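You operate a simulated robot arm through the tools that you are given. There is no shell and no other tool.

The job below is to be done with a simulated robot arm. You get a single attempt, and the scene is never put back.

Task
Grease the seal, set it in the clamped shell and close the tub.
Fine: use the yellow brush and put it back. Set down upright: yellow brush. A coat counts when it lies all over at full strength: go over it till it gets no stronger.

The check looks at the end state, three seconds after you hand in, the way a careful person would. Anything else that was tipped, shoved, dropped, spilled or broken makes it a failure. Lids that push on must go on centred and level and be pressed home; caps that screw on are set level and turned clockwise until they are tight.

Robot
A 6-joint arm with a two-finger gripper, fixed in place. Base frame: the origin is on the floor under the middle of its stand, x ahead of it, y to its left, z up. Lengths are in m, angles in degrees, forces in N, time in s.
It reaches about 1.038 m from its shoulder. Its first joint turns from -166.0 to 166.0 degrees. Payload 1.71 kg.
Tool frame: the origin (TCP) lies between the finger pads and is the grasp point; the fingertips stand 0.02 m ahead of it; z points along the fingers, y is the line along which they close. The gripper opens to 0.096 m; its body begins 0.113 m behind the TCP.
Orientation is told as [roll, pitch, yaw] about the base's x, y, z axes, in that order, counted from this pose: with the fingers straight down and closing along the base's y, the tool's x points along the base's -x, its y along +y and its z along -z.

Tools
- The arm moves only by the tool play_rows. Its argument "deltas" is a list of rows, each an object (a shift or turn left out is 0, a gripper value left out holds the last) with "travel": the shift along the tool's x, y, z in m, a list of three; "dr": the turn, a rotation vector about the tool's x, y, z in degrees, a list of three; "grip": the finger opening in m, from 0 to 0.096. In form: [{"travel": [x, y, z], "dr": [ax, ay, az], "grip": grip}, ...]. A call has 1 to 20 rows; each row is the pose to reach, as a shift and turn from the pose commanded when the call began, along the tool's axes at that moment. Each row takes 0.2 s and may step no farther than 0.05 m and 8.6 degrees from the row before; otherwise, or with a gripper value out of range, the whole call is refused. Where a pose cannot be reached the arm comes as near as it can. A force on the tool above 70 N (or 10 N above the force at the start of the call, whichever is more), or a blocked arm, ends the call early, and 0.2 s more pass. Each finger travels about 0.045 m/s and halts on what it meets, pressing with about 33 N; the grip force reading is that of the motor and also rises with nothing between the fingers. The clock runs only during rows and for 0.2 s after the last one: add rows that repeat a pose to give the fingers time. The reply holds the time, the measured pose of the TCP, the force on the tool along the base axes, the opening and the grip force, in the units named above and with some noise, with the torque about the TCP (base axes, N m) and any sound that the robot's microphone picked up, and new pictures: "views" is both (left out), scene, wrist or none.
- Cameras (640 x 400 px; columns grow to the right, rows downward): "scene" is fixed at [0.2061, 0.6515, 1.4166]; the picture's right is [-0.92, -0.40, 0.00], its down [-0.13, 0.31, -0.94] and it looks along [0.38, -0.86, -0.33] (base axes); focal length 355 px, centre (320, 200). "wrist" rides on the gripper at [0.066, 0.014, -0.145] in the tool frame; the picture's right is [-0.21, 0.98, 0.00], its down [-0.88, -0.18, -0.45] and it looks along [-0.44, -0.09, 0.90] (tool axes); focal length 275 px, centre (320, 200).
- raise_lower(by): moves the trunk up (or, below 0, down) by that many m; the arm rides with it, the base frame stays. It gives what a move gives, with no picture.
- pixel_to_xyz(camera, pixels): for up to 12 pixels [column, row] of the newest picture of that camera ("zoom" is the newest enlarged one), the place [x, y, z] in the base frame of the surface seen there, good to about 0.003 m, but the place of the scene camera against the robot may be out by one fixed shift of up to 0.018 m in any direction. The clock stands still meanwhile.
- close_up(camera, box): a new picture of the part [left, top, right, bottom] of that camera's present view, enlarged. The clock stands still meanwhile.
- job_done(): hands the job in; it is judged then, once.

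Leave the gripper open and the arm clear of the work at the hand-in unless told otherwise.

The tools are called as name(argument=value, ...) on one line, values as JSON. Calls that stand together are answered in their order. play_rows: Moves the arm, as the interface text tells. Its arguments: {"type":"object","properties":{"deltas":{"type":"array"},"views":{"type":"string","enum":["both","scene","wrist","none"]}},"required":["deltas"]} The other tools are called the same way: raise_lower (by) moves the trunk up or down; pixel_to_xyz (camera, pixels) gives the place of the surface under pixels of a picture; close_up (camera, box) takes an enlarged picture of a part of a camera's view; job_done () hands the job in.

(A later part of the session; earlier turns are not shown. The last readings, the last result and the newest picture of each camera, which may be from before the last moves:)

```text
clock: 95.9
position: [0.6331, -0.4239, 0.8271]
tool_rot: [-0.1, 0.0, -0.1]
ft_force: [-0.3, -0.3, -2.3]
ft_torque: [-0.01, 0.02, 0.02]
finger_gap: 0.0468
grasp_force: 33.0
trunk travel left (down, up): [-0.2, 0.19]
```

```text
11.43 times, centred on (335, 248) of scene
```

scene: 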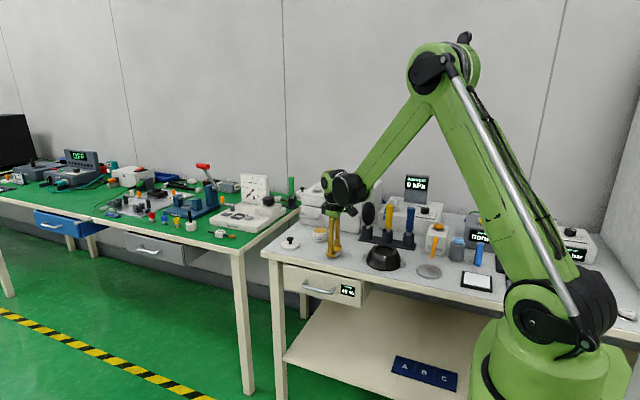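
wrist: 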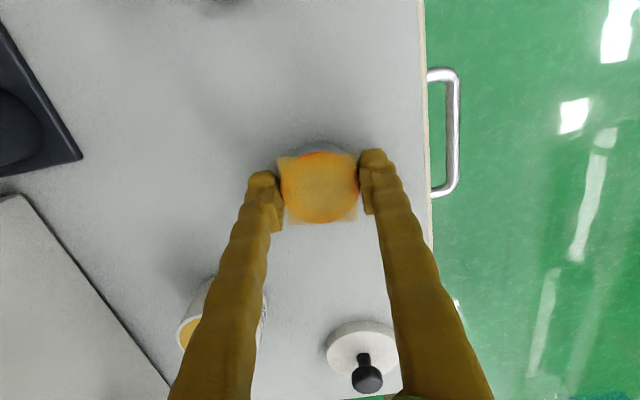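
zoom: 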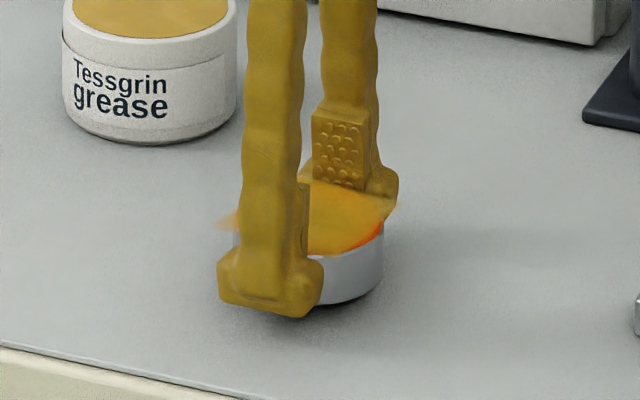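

The seal has come up with the fingers (its bottom is clear of the table). The hold is on the upper few mm only, so I'll lift slowly.

play_rows(deltas=[{"travel": [0, 0, -0.003]}, {"travel": [0, 0, -0.008]}, {"travel": [0, 0, -0.014]}, {"travel": [0, 0, -0.021]}, {"travel": [0, 0, -0.029]}, {"travel": [0, 0, -0.038]}, {"travel": [0, 0, -0.047]}, {"travel": [0, 0, -0.056]}, {"travel": [0, 0, -0.064]}, {"travel": [0, 0, -0.07]}, {"travel": [0, 0, -0.073]}, {"travel": [0, 0, -0.073]}])

close_up(camera="scene", box=[305, 205, 365, 265])

close_up(camera="wrist", box=[240, 110, 400, 240])

```text
clock: 98.5
position: [0.6333, -0.4224, 0.9015]
tool_rot: [-0.1, 0.1, -0.1]
ft_force: [0.9, -1.1, -2.3]
ft_torque: [0.0, 0.0, 0.02]
finger_gap: 0.0467
grasp_force: 33.1
trunk travel left (down, up): [-0.2, 0.19]
```

scene: 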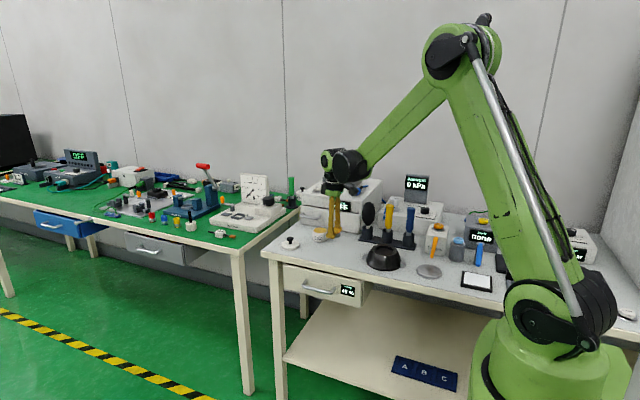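
wrist: 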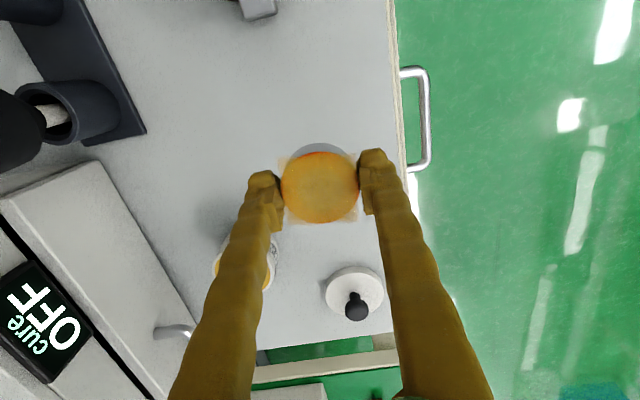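

```text
6.67 times, centred on (335, 235) of scene
```

zoom: 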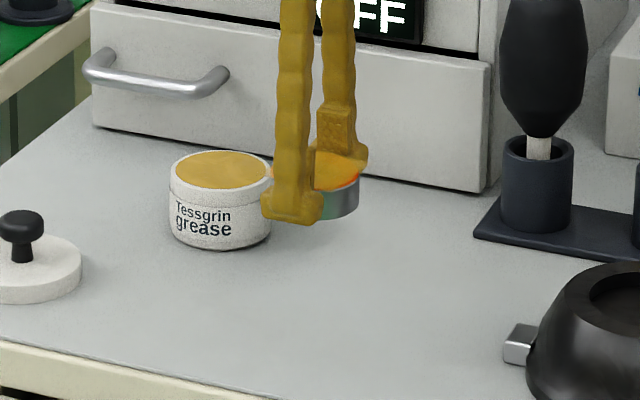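

```text
3.08 times, centred on (320, 175) of wrist
```

zoom: 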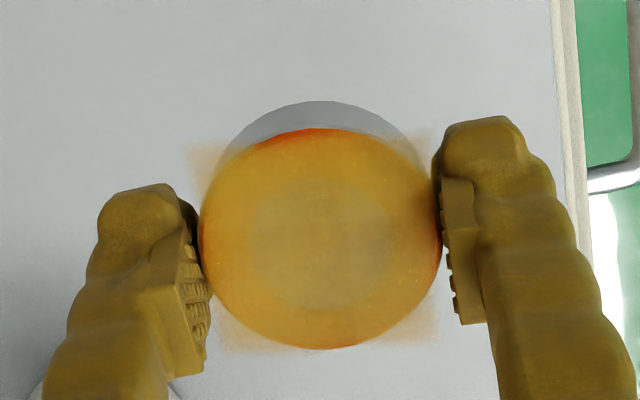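

The seal hangs level in the pads (weight about 2.3 N). I'll carry it gently towards the shell, pausing at x≈0.545 to measure the shell's recess centre.

play_rows(deltas=[{"travel": [0.005, 0, 0]}, {"travel": [0.017, 0, -0.005]}, {"travel": [0.033, 0, -0.01]}, {"travel": [0.05, 0, -0.015]}, {"travel": [0.067, 0, -0.02]}, {"travel": [0.08, 0, -0.02]}, {"travel": [0.088, 0, -0.02]}, {"travel": [0.088, 0, -0.02]}])

close_up(camera="wrist", box=[190, 0, 350, 140])

```text
clock: 100.3
position: [0.5442, -0.4218, 0.9203]
tool_rot: [-0.1, -0.1, -0.1]
ft_force: [-0.4, -1.3, -1.8]
ft_torque: [-0.03, 0.03, 0.01]
finger_gap: 0.0465
grasp_force: 33.2
trunk travel left (down, up): [-0.2, 0.19]
```

scene: 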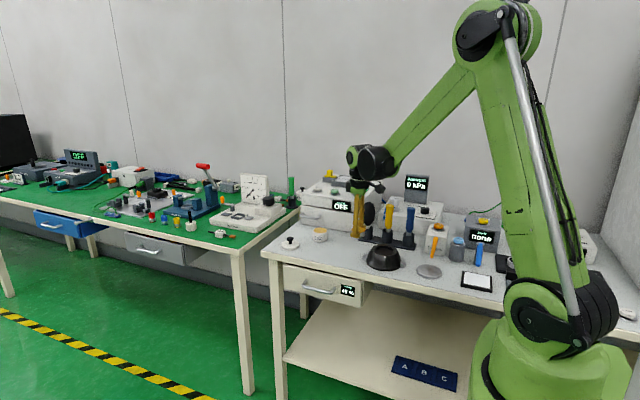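
wrist: 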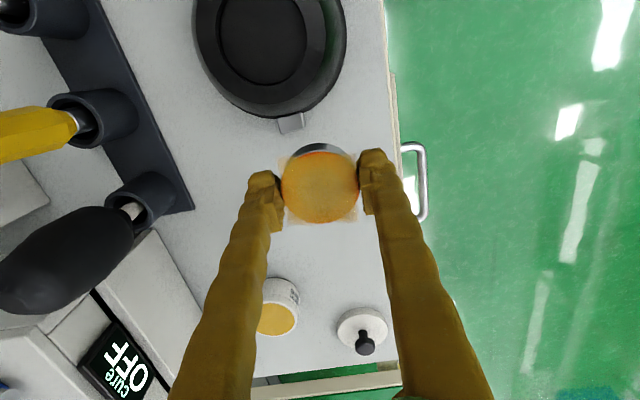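

```text
2.86 times, centred on (270, 70) of wrist
```

zoom: 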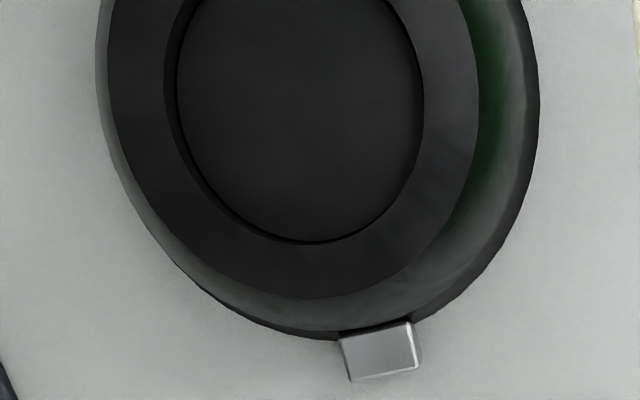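

The shell is cut off at the picture's top. I'll move on to (0.50,-0.442), which should show the whole recess above the held seal.

play_rows(deltas=[{"travel": [0.005, -0.003, 0]}, {"travel": [0.015, -0.008, 0]}, {"travel": [0.028, -0.014, 0]}, {"travel": [0.038, -0.018, 0]}, {"travel": [0.044, -0.02, 0]}, {"travel": [0.044, -0.02, 0]}])

close_up(camera="wrist", box=[220, 0, 420, 160])

```text
clock: 101.7
position: [0.4991, -0.4432, 0.9212]
tool_rot: [-0.1, 0.0, -0.1]
ft_force: [-0.1, 0.3, -1.9]
ft_torque: [0.02, -0.01, 0.03]
finger_gap: 0.0466
grasp_force: 33.5
trunk travel left (down, up): [-0.2, 0.19]
```

scene: 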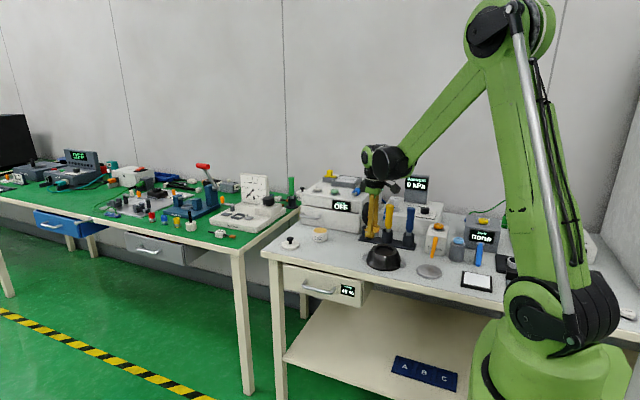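
wrist: 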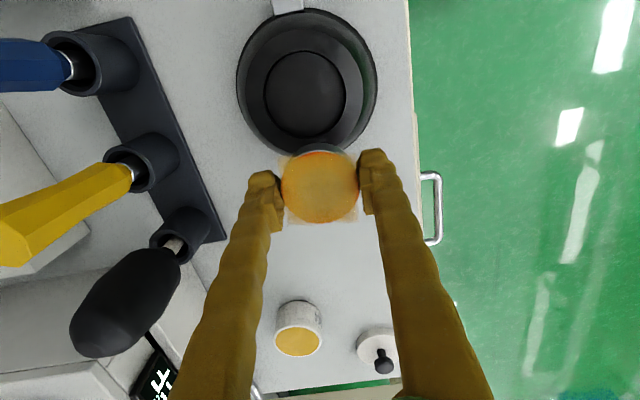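

```text
2.50 times, centred on (320, 80) of wrist
```

zoom: 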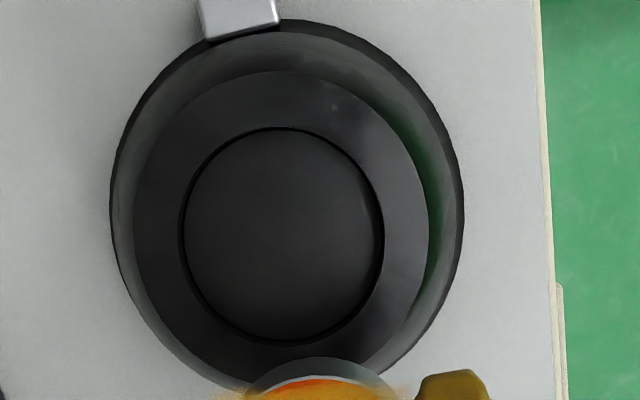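

The recess is fully visible: in the picture its centre is about (305,94). I'll read its centre and edge points.

pixel_to_xyz(camera="wrist", pixels=[[305, 94], [258, 94], [353, 94], [305, 40], [305, 143], [270, 94], [340, 94], [305, 60], [305, 130], [262, 60], [350, 125], [375, 95]])

```text
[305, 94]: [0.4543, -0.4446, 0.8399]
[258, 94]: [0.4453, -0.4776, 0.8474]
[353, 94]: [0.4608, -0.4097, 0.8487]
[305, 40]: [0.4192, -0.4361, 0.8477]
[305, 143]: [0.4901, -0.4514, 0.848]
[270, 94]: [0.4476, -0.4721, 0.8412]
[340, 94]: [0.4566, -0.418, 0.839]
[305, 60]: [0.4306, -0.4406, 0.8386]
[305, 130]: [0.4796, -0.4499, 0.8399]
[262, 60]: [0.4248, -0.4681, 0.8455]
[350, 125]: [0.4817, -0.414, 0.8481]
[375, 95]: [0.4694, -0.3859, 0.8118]
```

Recess centre ≈ (0.4545,-0.444), rim z ≈0.848, floor ≈0.8395. I'll take two still readings to average out position noise.

play_rows(deltas=[{"travel": [0, 0, 0]}], views="none")

play_rows(deltas=[{"travel": [0, 0, 0]}], views="none")

play_rows(deltas=[{"travel": [0, 0, 0]}], views="none")

```text
clock: 102.1
position: [0.4999, -0.4434, 0.9212]
tool_rot: [-0.1, -0.1, -0.1]
ft_force: [-0.3, 0.4, -1.8]
ft_torque: [-0.05, -0.03, -0.02]
finger_gap: 0.0463
grasp_force: 32.8
trunk travel left (down, up): [-0.2, 0.19]
```

```text
clock: 102.5
position: [0.5006, -0.4435, 0.9207]
tool_rot: [0.0, -0.1, -0.1]
ft_force: [0.9, 0.1, -2.5]
ft_torque: [0.0, -0.01, 0.01]
finger_gap: 0.0463
grasp_force: 33.1
trunk travel left (down, up): [-0.2, 0.19]
```

```text
clock: 102.9
position: [0.5006, -0.4429, 0.921]
tool_rot: [-0.1, 0.0, -0.1]
ft_force: [0.2, -0.1, -2.2]
ft_torque: [-0.01, 0.01, -0.05]
finger_gap: 0.0461
grasp_force: 32.9
trunk travel left (down, up): [-0.2, 0.19]
```

Averaged: TCP at (0.5001,-0.4432,0.921). I'll move the seal centre over the recess centre and come down to TCP z 0.876 (seal bottom ≈0.854, just over the rim).

play_rows(deltas=[{"travel": [0.006, 0, 0]}, {"travel": [0.018, 0, 0]}, {"travel": [0.031, 0, 0]}, {"travel": [0.041, -0.0008, 0]}, {"travel": [0.0446, -0.0008, 0]}, {"travel": [0.0446, -0.0008, 0.012]}, {"travel": [0.0446, -0.0008, 0.026]}, {"travel": [0.0446, -0.0008, 0.038]}, {"travel": [0.0446, -0.0008, 0.045]}, {"travel": [0.0446, -0.0008, 0.045]}])

close_up(camera="wrist", box=[220, 80, 420, 260])

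close_up(camera="scene", box=[350, 220, 420, 280])

```text
clock: 105.1
position: [0.4573, -0.4451, 0.8756]
tool_rot: [0.0, 0.0, 0.0]
ft_force: [-0.2, -0.3, -2.7]
ft_torque: [0.04, 0.03, -0.02]
finger_gap: 0.0463
grasp_force: 33.0
trunk travel left (down, up): [-0.2, 0.19]
```

scene: 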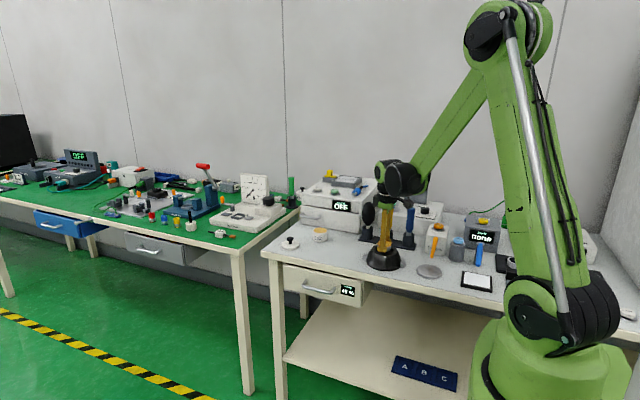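
wrist: 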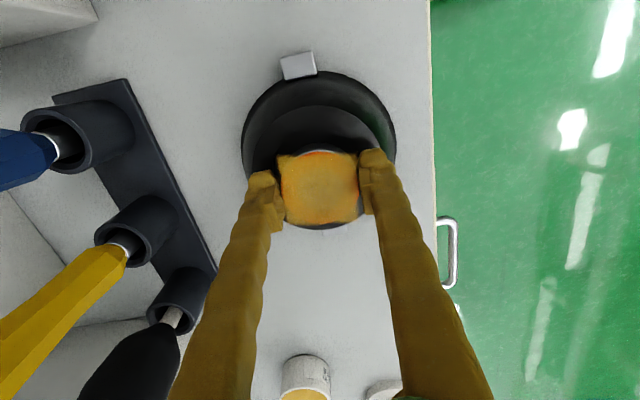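

```text
2.22 times, centred on (320, 170) of wrist
```

zoom: 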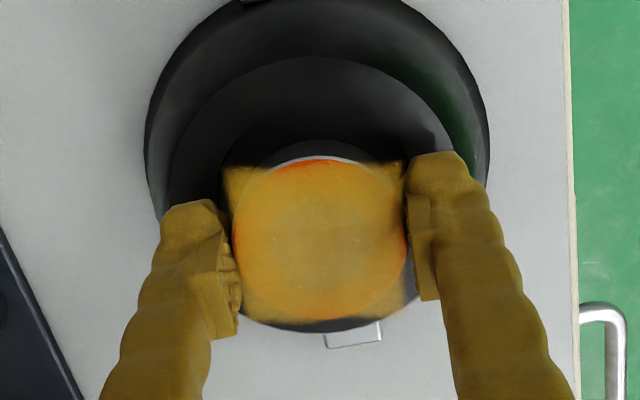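

```text
6.67 times, centred on (385, 250) of scene
```

zoom: 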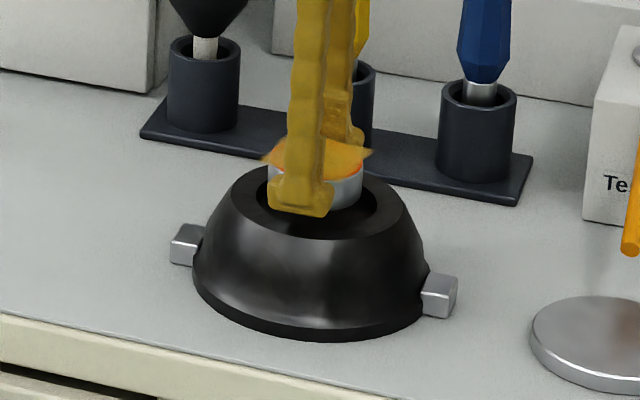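

The seal is centred over the recess in both views. I'll lower 7 mm so the seal's bottom just enters the recess with fingertips about 1 mm above the rim.

play_rows(deltas=[{"travel": [0, 0, 0.003]}, {"travel": [0, 0, 0.006]}, {"travel": [0, 0, 0.007]}, {"travel": [0, 0, 0.007]}], views="none")

play_rows(deltas=[{"travel": [0, 0, 0.0005]}, {"travel": [0, 0, 0.001]}, {"travel": [0, 0, 0.001]}], views="none")

```text
clock: 106.1
position: [0.4555, -0.4428, 0.8681]
tool_rot: [-0.1, 0.0, -0.1]
ft_force: [-0.4, 0.8, -1.4]
ft_torque: [0.0, 0.0, -0.01]
finger_gap: 0.0459
grasp_force: 33.2
trunk travel left (down, up): [-0.2, 0.19]
```

```text
clock: 106.9
position: [0.4564, -0.4428, 0.8684]
tool_rot: [0.0, 0.1, -0.2]
ft_force: [1.0, -0.1, -2.7]
ft_torque: [0.0, 0.0, 0.03]
finger_gap: 0.0459
grasp_force: 33.0
trunk travel left (down, up): [-0.2, 0.19]
```

No contact yet. I'll keep lowering a millimetre at a time.

play_rows(deltas=[{"travel": [0, 0, 0.0005]}, {"travel": [0, 0, 0.001]}, {"travel": [0, 0, 0.001]}], views="none")

play_rows(deltas=[{"travel": [0, 0, 0.0005]}, {"travel": [0, 0, 0.001]}, {"travel": [0, 0, 0.001]}], views="both")

close_up(camera="scene", box=[360, 230, 405, 270])

```text
clock: 107.7
position: [0.457, -0.4432, 0.868]
tool_rot: [-0.1, 0.0, -0.1]
ft_force: [-1.1, -0.5, 6.8]
ft_torque: [0.28, 0.06, 0.04]
finger_gap: 0.046
grasp_force: 33.0
trunk travel left (down, up): [-0.2, 0.19]
```

```text
clock: 108.5
position: [0.4556, -0.4432, 0.8669]
tool_rot: [-0.2, 0.0, -0.1]
ft_force: [4.6, -6.7, 33.8]
ft_torque: [0.94, -0.07, -0.17]
finger_gap: 0.0462
grasp_force: 33.1
trunk travel left (down, up): [-0.2, 0.19]
```

scene: 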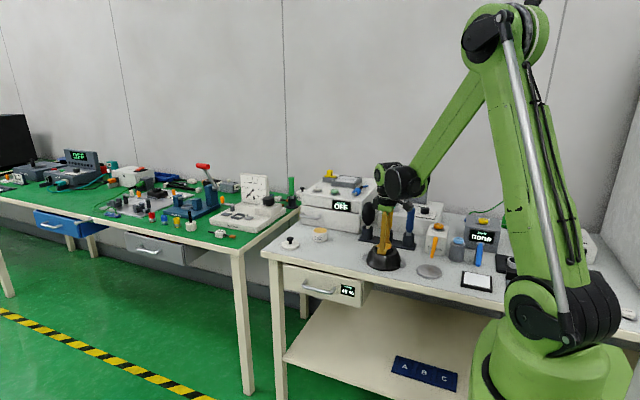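
wrist: 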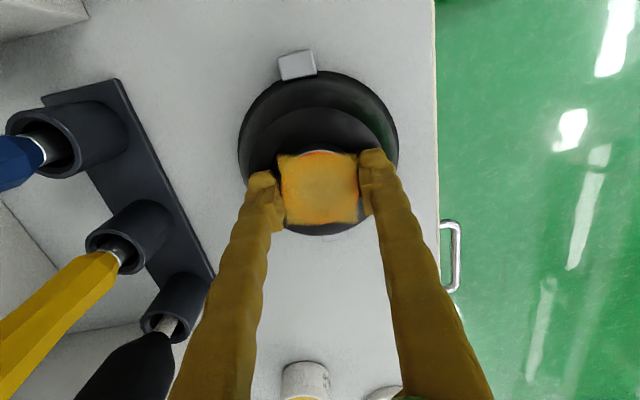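

```text
10.00 times, centred on (382, 250) of scene
```

zoom: 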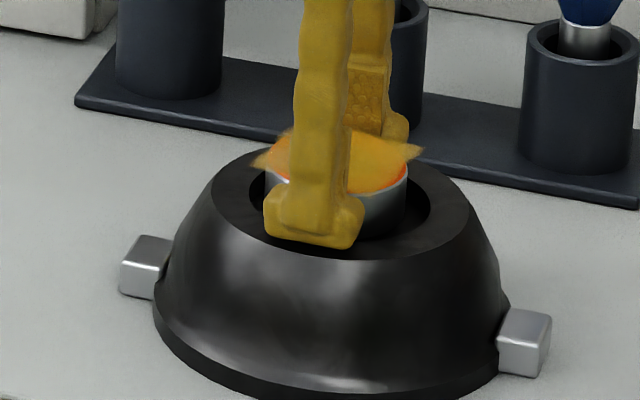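

The fingertips touch the rim (at z≈0.868, now 34 N). I'll ease up 1.3 mm and then open the fingers, letting the seal settle the last few mm into the recess.

play_rows(deltas=[{"travel": [0, 0, -0.0007]}, {"travel": [0, 0, -0.0013]}, {"travel": [0, 0, -0.0013]}], views="none")

```text
clock: 109.3
position: [0.4557, -0.4434, 0.8675]
tool_rot: [-0.2, 0.0, -0.1]
ft_force: [2.2, -2.7, 6.1]
ft_torque: [0.18, -0.03, -0.05]
finger_gap: 0.0461
grasp_force: 33.1
trunk travel left (down, up): [-0.2, 0.19]
```

Ease up another 0.8 mm and open to 0.062.

play_rows(deltas=[{"travel": [0, 0, -0.0008]}, {"travel": [0, 0, -0.0008]}, {"travel": [0, 0, -0.0008], "grip": 0.05}, {"travel": [0, 0, -0.0008], "grip": 0.056}, {"travel": [0, 0, -0.0008], "grip": 0.062}, {"travel": [0, 0, -0.0008], "grip": 0.062}, {"travel": [0, 0, -0.0008], "grip": 0.062}])

close_up(camera="scene", box=[360, 230, 405, 270])

close_up(camera="wrist", box=[220, 80, 420, 260])

```text
clock: 110.9
position: [0.4552, -0.4445, 0.8682]
tool_rot: [-0.1, -0.1, -0.1]
ft_force: [-0.6, -0.3, 0.9]
ft_torque: [-0.02, -0.02, -0.01]
finger_gap: 0.0619
grasp_force: 0.1
trunk travel left (down, up): [-0.2, 0.19]
```

scene: 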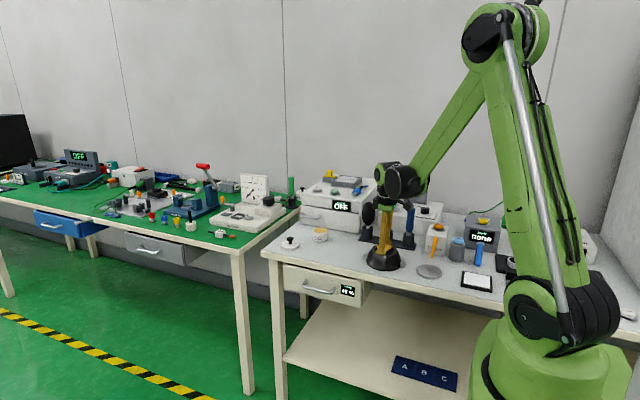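
wrist: 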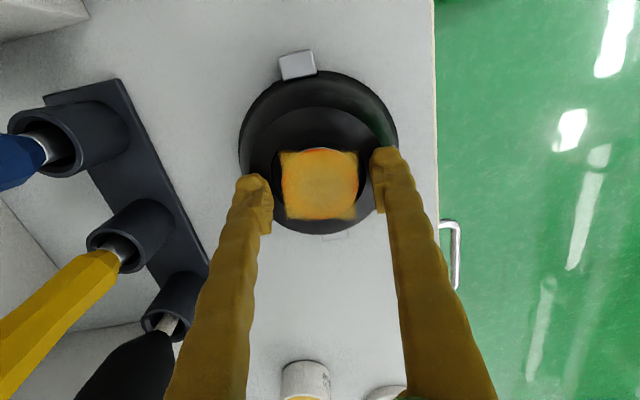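

```text
10.00 times, centred on (382, 250) of scene
```

zoom: 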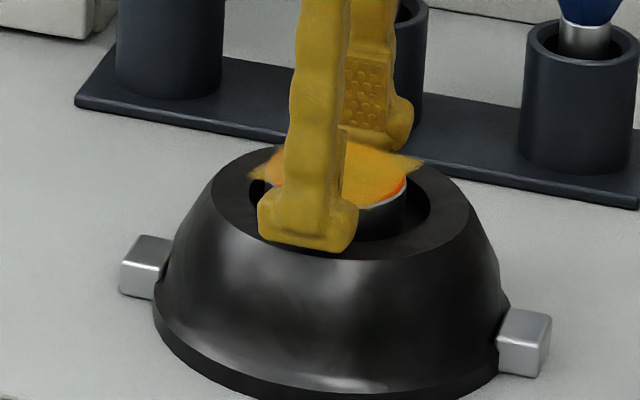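

```text
2.22 times, centred on (320, 170) of wrist
```

zoom: 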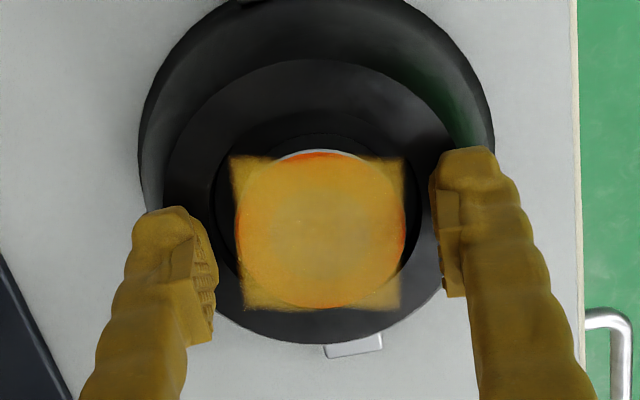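

The seal has settled in the recess, level. I'll retract straight up and look.

play_rows(deltas=[{"travel": [0, 0, -0.005]}, {"travel": [0, 0, -0.03]}, {"travel": [0, 0, -0.06]}, {"travel": [0, 0, -0.1]}, {"travel": [0, 0, -0.13]}, {"travel": [0, 0, -0.13]}])

close_up(camera="scene", box=[360, 230, 405, 270])

close_up(camera="wrist", box=[250, 80, 390, 190])

```text
clock: 112.3
position: [0.4554, -0.4437, 0.9978]
tool_rot: [-0.1, 0.0, -0.1]
ft_force: [-0.2, -0.5, -0.3]
ft_torque: [-0.08, -0.01, 0.02]
finger_gap: 0.0622
grasp_force: 0.0
trunk travel left (down, up): [-0.2, 0.19]
```

scene: 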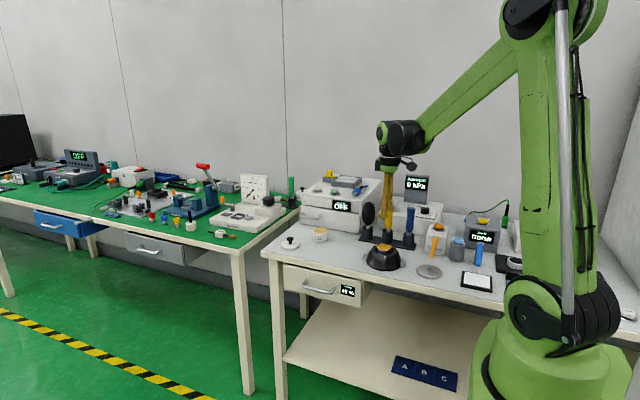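
wrist: 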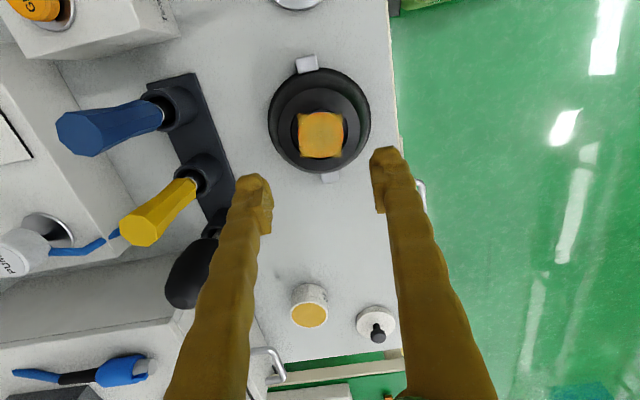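

```text
10.00 times, centred on (382, 250) of scene
```

zoom: 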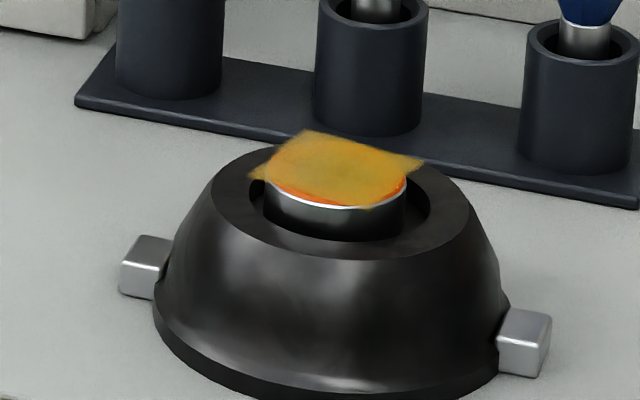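

```text
3.64 times, centred on (320, 135) of wrist
```

zoom: 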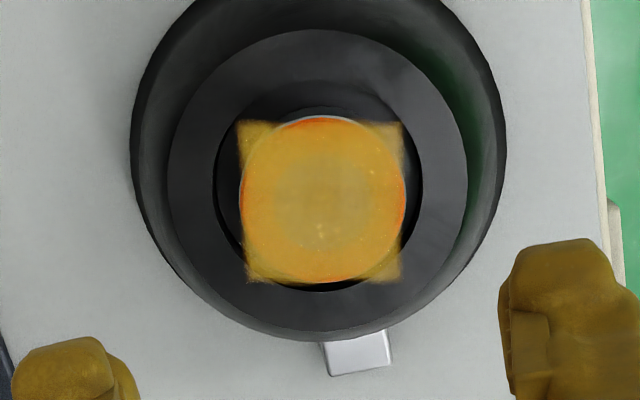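

The seal sits flat in the recess. I'll look closely at the evenness of the coat, and check the heights around its top for level.

close_up(camera="wrist", box=[292, 105, 350, 165])

close_up(camera="scene", box=[372, 240, 396, 256])

pixel_to_xyz(camera="wrist", pixels=[[321, 136], [304, 136], [338, 136], [321, 120], [321, 152], [290, 136], [355, 136], [321, 105], [321, 165]])

```text
6.67 times, centred on (321, 135) of wrist
```

zoom: 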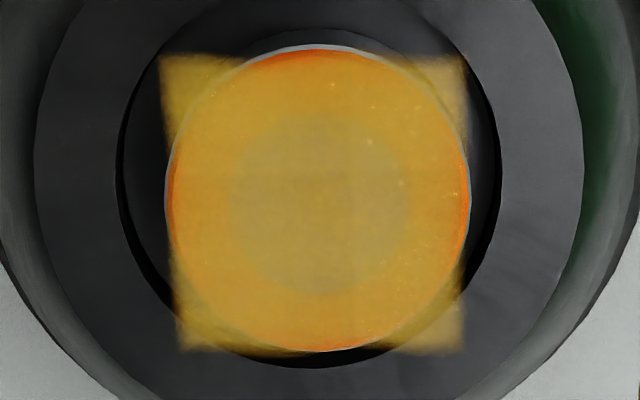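

```text
16.00 times, centred on (384, 248) of scene
```

zoom: 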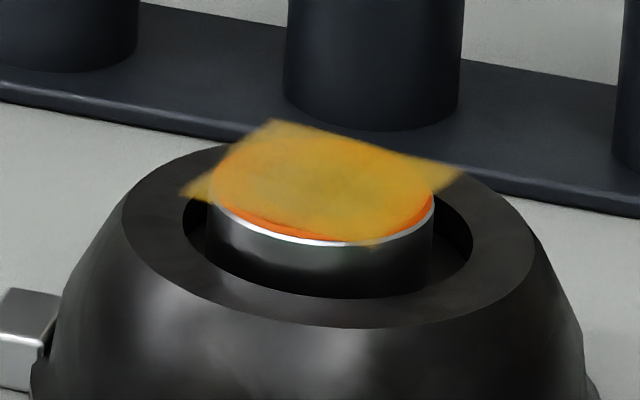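

```text
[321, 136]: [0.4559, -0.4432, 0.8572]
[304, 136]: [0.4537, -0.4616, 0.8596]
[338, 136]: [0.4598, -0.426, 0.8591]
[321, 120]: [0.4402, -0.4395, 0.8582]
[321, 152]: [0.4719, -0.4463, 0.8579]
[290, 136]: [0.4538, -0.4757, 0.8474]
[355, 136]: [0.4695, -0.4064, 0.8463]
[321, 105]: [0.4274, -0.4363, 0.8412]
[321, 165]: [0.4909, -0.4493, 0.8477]
```

The seal is level (top 0.858–0.859 all round) and the disc's coat is even. The coat field's corners on the +y side, outside the disc, look a bit weaker though. To be thorough I'll give it one more freshly loaded pass with the yellow brush, covering those corners too. First I move above the brush.

play_rows(deltas=[{"travel": [-0.002, -0.01, -0.03]}, {"travel": [-0.008, -0.05, -0.042]}, {"travel": [-0.016, -0.09, -0.042]}, {"travel": [-0.022, -0.13, -0.042]}, {"travel": [-0.0246, -0.1545, -0.042], "grip": 0.07}, {"travel": [-0.0246, -0.1545, -0.042], "grip": 0.07}])

close_up(camera="wrist", box=[250, 90, 390, 190])

```text
clock: 113.7
position: [0.4806, -0.5986, 1.0412]
tool_rot: [-0.1, 0.0, -0.1]
ft_force: [0.1, -1.2, -0.3]
ft_torque: [0.03, 0.0, -0.01]
finger_gap: 0.07
grasp_force: 0.0
trunk travel left (down, up): [-0.2, 0.19]
```

scene: 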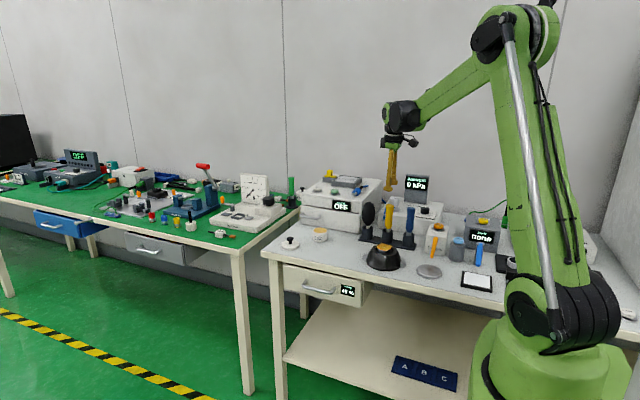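
wrist: 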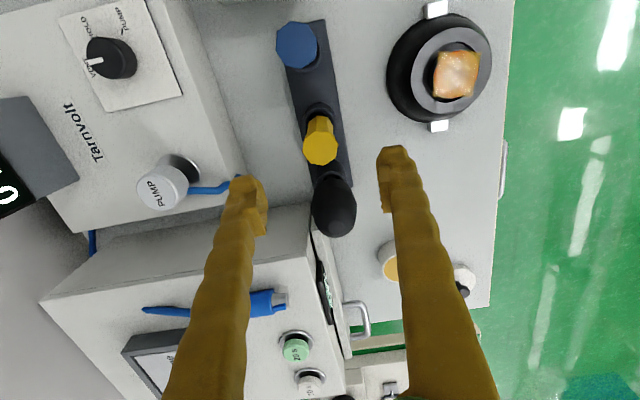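

```text
4.00 times, centred on (320, 140) of wrist
```

zoom: 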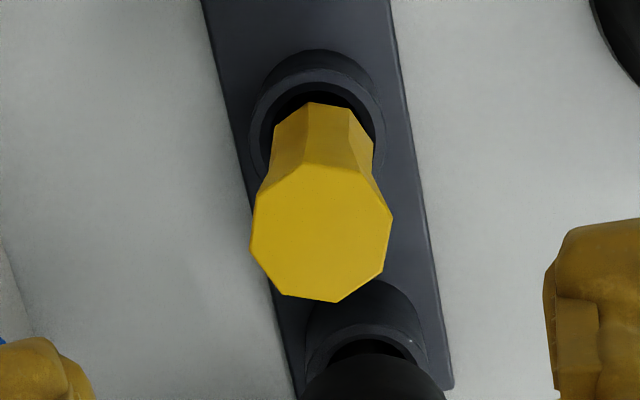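

The handle top is centred within 2 mm. I'll correct x by 1.5 mm, lower to z≈0.919 and close.

play_rows(deltas=[{"travel": [0.0015, 0.0003, 0.03]}, {"travel": [0.0015, 0.0003, 0.06]}, {"travel": [0.0015, 0.0003, 0.09]}, {"travel": [0.0015, 0.0003, 0.115]}, {"travel": [0.0015, 0.0003, 0.1215]}, {"travel": [0.0015, 0.0003, 0.1215]}], views="wrist")

play_rows(deltas=[{"grip": 0.0}, {"grip": 0.0}, {"grip": 0.0}, {"grip": 0.0}, {"grip": 0.0}, {"grip": 0.0}], views="wrist")

```text
clock: 115.1
position: [0.4795, -0.599, 0.9186]
tool_rot: [0.0, 0.0, 0.0]
ft_force: [-0.4, 0.4, 1.0]
ft_torque: [0.0, 0.01, 0.0]
finger_gap: 0.0701
grasp_force: 0.0
trunk travel left (down, up): [-0.2, 0.19]
```

wrist: 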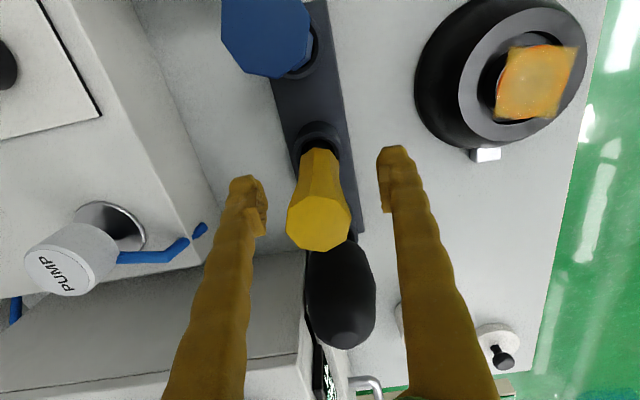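

```text
clock: 116.5
position: [0.4786, -0.5989, 0.9193]
tool_rot: [-0.2, -0.1, -0.1]
ft_force: [0.5, -0.1, 0.4]
ft_torque: [-0.01, 0.0, -0.04]
finger_gap: 0.0255
grasp_force: 33.3
trunk travel left (down, up): [-0.2, 0.19]
```

wrist: 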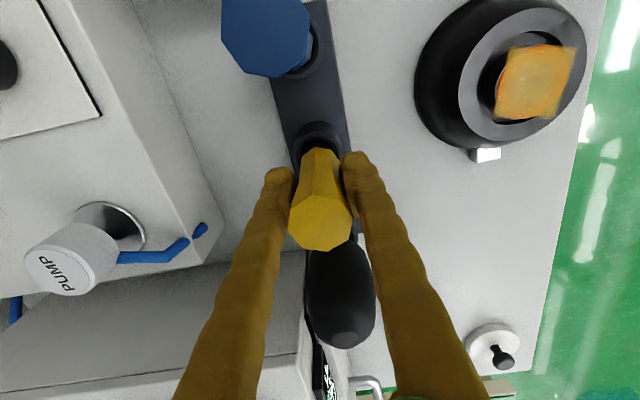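

Brush gripped again. Lift, move out from the rack and over to the tub centre.

play_rows(deltas=[{"travel": [0, 0, -0.02]}, {"travel": [0, 0, -0.045]}, {"travel": [0, 0, -0.07]}, {"travel": [0, 0, -0.095]}, {"travel": [0, 0, -0.12]}, {"travel": [0, 0.035, -0.12]}, {"travel": [0, 0.07, -0.12]}, {"travel": [0, 0.1, -0.12]}, {"travel": [-0.045, 0.097, -0.12]}, {"travel": [-0.09, 0.094, -0.12]}, {"travel": [-0.13, 0.09, -0.12]}, {"travel": [-0.17, 0.086, -0.12]}, {"travel": [-0.21, 0.083, -0.12]}, {"travel": [-0.25, 0.0805, -0.12]}, {"travel": [-0.25, 0.0805, -0.12]}])

close_up(camera="wrist", box=[270, 80, 370, 170])

```text
clock: 119.7
position: [0.7299, -0.5172, 1.0374]
tool_rot: [-0.2, 0.0, -0.1]
ft_force: [0.2, -0.7, -0.7]
ft_torque: [-0.02, 0.03, 0.0]
finger_gap: 0.0254
grasp_force: 33.2
trunk travel left (down, up): [-0.2, 0.19]
```

scene: 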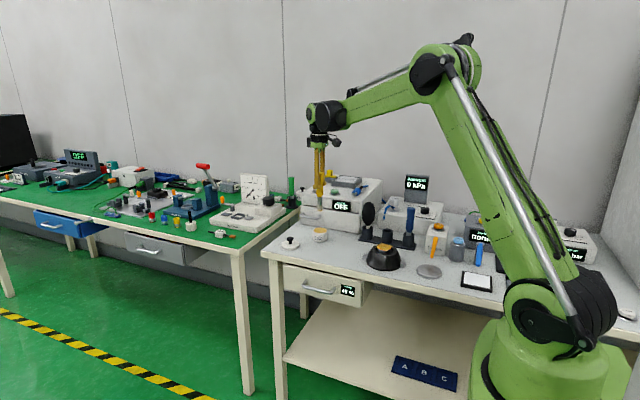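
wrist: 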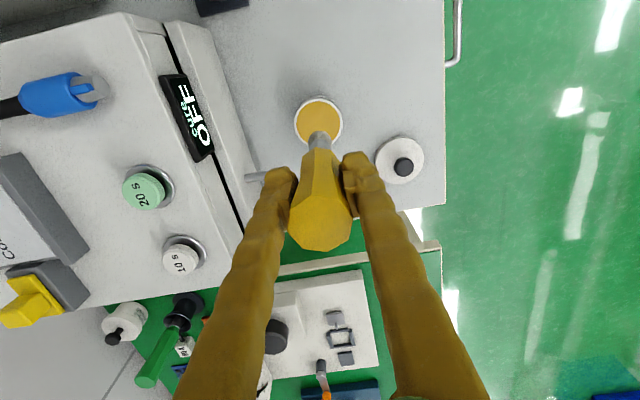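

```text
4.44 times, centred on (320, 125) of wrist
```

zoom: 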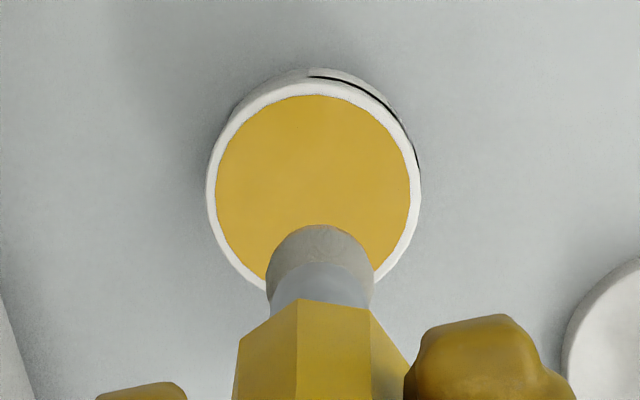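

The tub is centred under the brush. I'll dip: down to light contact.

play_rows(deltas=[{"travel": [0.001, -0.001, 0.03]}, {"travel": [0.001, -0.001, 0.06]}, {"travel": [0.001, -0.001, 0.08]}, {"travel": [0.001, -0.001, 0.0865]}, {"travel": [0.001, -0.001, 0.0875]}, {"travel": [0.001, -0.001, 0.0875]}], views="none")

```text
clock: 121.1
position: [0.7284, -0.5173, 0.9531]
tool_rot: [-0.1, 0.0, -0.2]
ft_force: [2.1, -0.9, 14.0]
ft_torque: [-0.08, -0.22, -0.05]
finger_gap: 0.0253
grasp_force: 33.2
trunk travel left (down, up): [-0.2, 0.19]
```

Contact of 14 N. A small stir, lift, then carry the loaded brush over to the seal in the shell (centre 0.4558,-0.4437), staying high.

play_rows(deltas=[{"travel": [0.003, 0, -0.0005]}, {"travel": [0, 0.003, -0.0005]}, {"travel": [-0.003, 0, -0.0005]}, {"travel": [0, 0, -0.0005]}, {"travel": [0, 0, -0.03]}, {"travel": [0, 0, -0.07]}, {"travel": [0.04, 0.011, -0.07]}, {"travel": [0.085, 0.023, -0.07]}, {"travel": [0.13, 0.035, -0.07]}, {"travel": [0.175, 0.048, -0.07]}, {"travel": [0.22, 0.06, -0.07]}, {"travel": [0.255, 0.07, -0.07]}, {"travel": [0.2727, 0.0743, -0.07]}, {"travel": [0.2727, 0.0743, -0.07]}])

close_up(camera="wrist", box=[260, 80, 380, 170])

close_up(camera="scene", box=[355, 205, 415, 265])

```text
clock: 124.1
position: [0.4548, -0.4435, 1.0214]
tool_rot: [-0.1, 0.0, 0.0]
ft_force: [0.1, 0.6, -0.9]
ft_torque: [-0.02, -0.03, 0.01]
finger_gap: 0.0253
grasp_force: 33.5
trunk travel left (down, up): [-0.2, 0.19]
```

scene: 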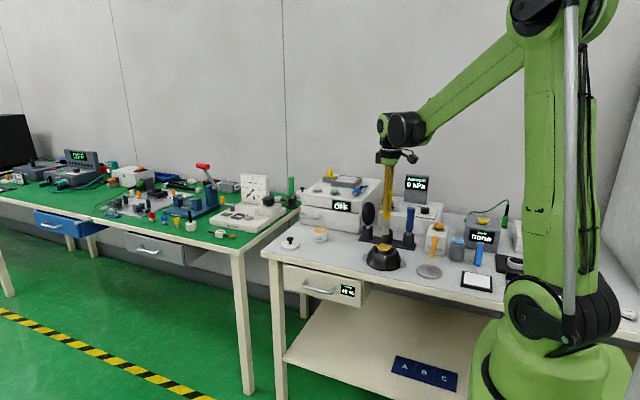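
wrist: 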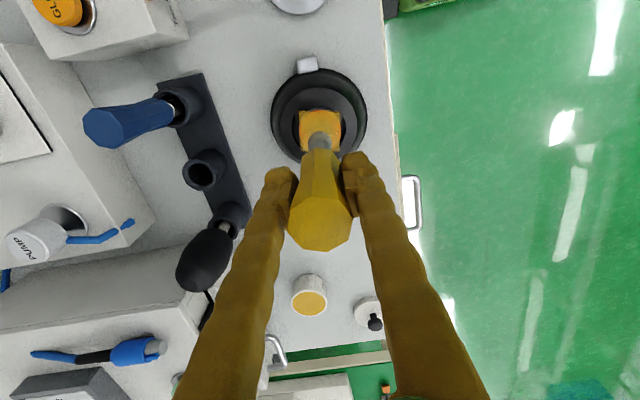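

```text
4.44 times, centred on (320, 125) of wrist
```

zoom: 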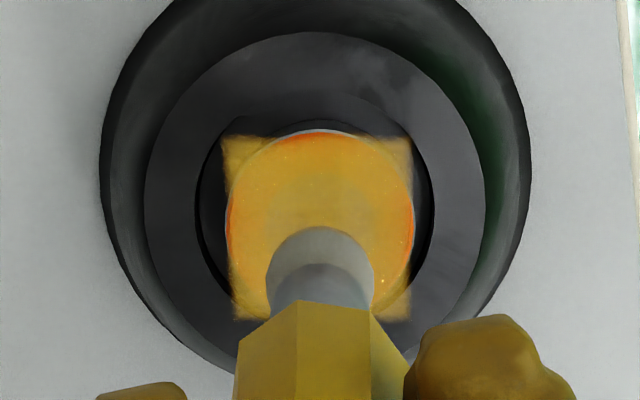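

```text
6.67 times, centred on (385, 235) of scene
```

zoom: 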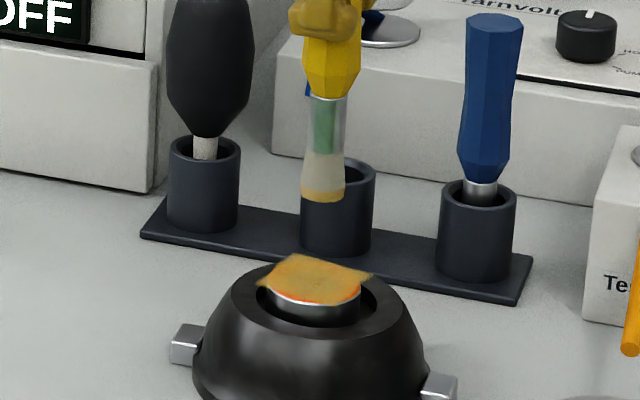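

Brush is centred above the seal (within 1 mm) and carries grease. I'll lower until light contact.

play_rows(deltas=[{"travel": [0, 0, 0.025]}, {"travel": [0, 0, 0.043]}, {"travel": [0, 0, 0.048]}, {"travel": [0, 0, 0.0485]}, {"travel": [0, 0, 0.0485]}], views="none")

play_rows(deltas=[{"travel": [0, 0, 0.0005]}, {"travel": [0, 0, 0.0008]}, {"travel": [0, 0, 0.0008]}], views="none")

```text
clock: 125.3
position: [0.4568, -0.444, 0.9725]
tool_rot: [0.0, 0.0, 0.0]
ft_force: [0.7, 0.4, -0.3]
ft_torque: [-0.02, 0.0, -0.01]
finger_gap: 0.0255
grasp_force: 32.9
trunk travel left (down, up): [-0.2, 0.19]
```

```text
clock: 126.1
position: [0.4563, -0.4438, 0.9722]
tool_rot: [-0.1, 0.0, -0.1]
ft_force: [0.9, 0.0, -0.6]
ft_torque: [-0.01, 0.0, 0.0]
finger_gap: 0.0252
grasp_force: 33.1
trunk travel left (down, up): [-0.2, 0.19]
```

play_rows(deltas=[{"travel": [0, 0, 0.0005]}, {"travel": [0, 0, 0.001]}, {"travel": [0, 0, 0.001]}], views="none")

```text
clock: 126.9
position: [0.4563, -0.4434, 0.9708]
tool_rot: [-0.1, 0.0, -0.1]
ft_force: [0.0, 0.1, -1.0]
ft_torque: [-0.04, -0.01, -0.01]
finger_gap: 0.0255
grasp_force: 33.0
trunk travel left (down, up): [-0.2, 0.19]
```

play_rows(deltas=[{"travel": [0, 0, 0.0005]}, {"travel": [0, 0, 0.001]}, {"travel": [0, 0, 0.001]}], views="none")

```text
clock: 127.7
position: [0.4564, -0.4433, 0.9699]
tool_rot: [-0.1, 0.0, -0.1]
ft_force: [1.0, -1.2, 10.6]
ft_torque: [-0.13, -0.09, -0.02]
finger_gap: 0.0255
grasp_force: 33.1
trunk travel left (down, up): [-0.2, 0.19]
```

Contact of about 10 N. Now a square perimeter with half-side 0.0195 reaching the corners, slightly eased in height.

play_rows(deltas=[{"travel": [0.01, 0.01, -0.0003]}, {"travel": [0.0195, 0.0195, -0.0003]}, {"travel": [0.0195, 0.00975, -0.0003]}, {"travel": [0.0195, 0, -0.0003]}, {"travel": [0.0195, -0.00975, -0.0003]}, {"travel": [0.0195, -0.0195, -0.0003]}, {"travel": [0.00975, -0.0195, -0.0003]}, {"travel": [0, -0.0195, -0.0003]}, {"travel": [-0.00975, -0.0195, -0.0003]}, {"travel": [-0.0195, -0.0195, -0.0003]}, {"travel": [-0.0195, -0.00975, -0.0003]}, {"travel": [-0.0195, 0, -0.0003]}, {"travel": [-0.0195, 0.00975, -0.0003]}, {"travel": [-0.0195, 0.0195, -0.0003]}, {"travel": [-0.00975, 0.0195, -0.0003]}, {"travel": [0, 0.0195, -0.0003]}, {"travel": [0.00975, 0.0195, -0.0003]}, {"travel": [0.0195, 0.0195, -0.0003]}, {"travel": [0.01, 0.01, -0.0003]}, {"travel": [0, 0, -0.0003]}])

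close_up(camera="wrist", box=[260, 90, 380, 180])

close_up(camera="scene", box=[355, 220, 415, 275])

```text
clock: 131.9
position: [0.4566, -0.444, 0.9703]
tool_rot: [-0.1, 0.1, 0.0]
ft_force: [-0.8, 0.3, -0.8]
ft_torque: [-0.02, -0.03, 0.01]
finger_gap: 0.0254
grasp_force: 32.9
trunk travel left (down, up): [-0.2, 0.19]
```

scene: 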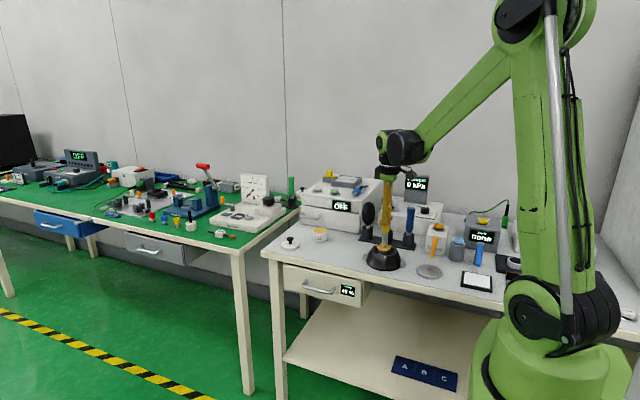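
wrist: 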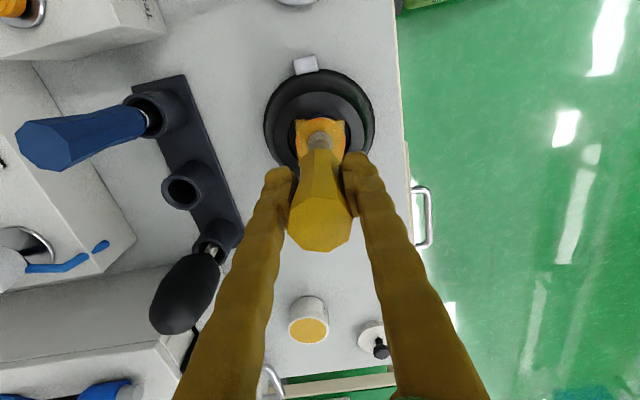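

```text
4.44 times, centred on (320, 135) of wrist
```

zoom: 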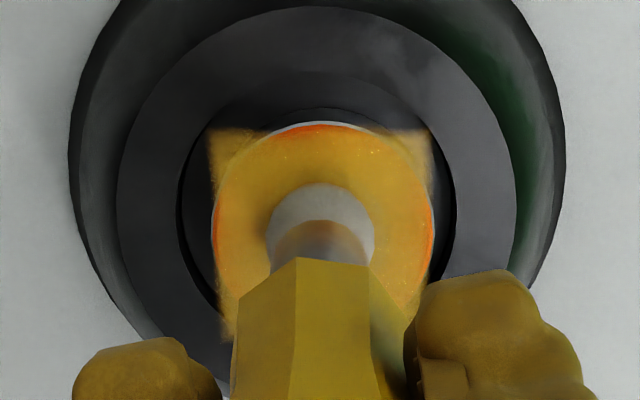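

```text
7.27 times, centred on (385, 248) of scene
```

zoom: 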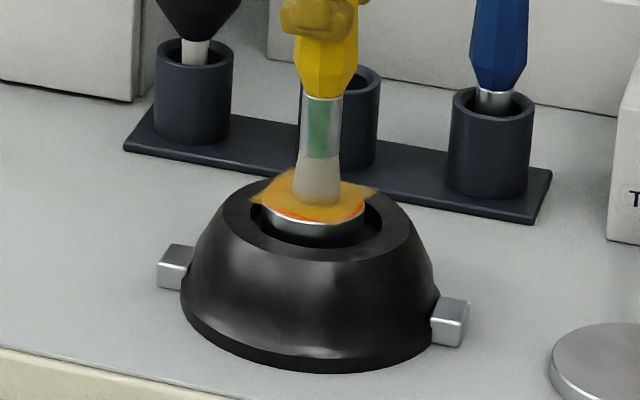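

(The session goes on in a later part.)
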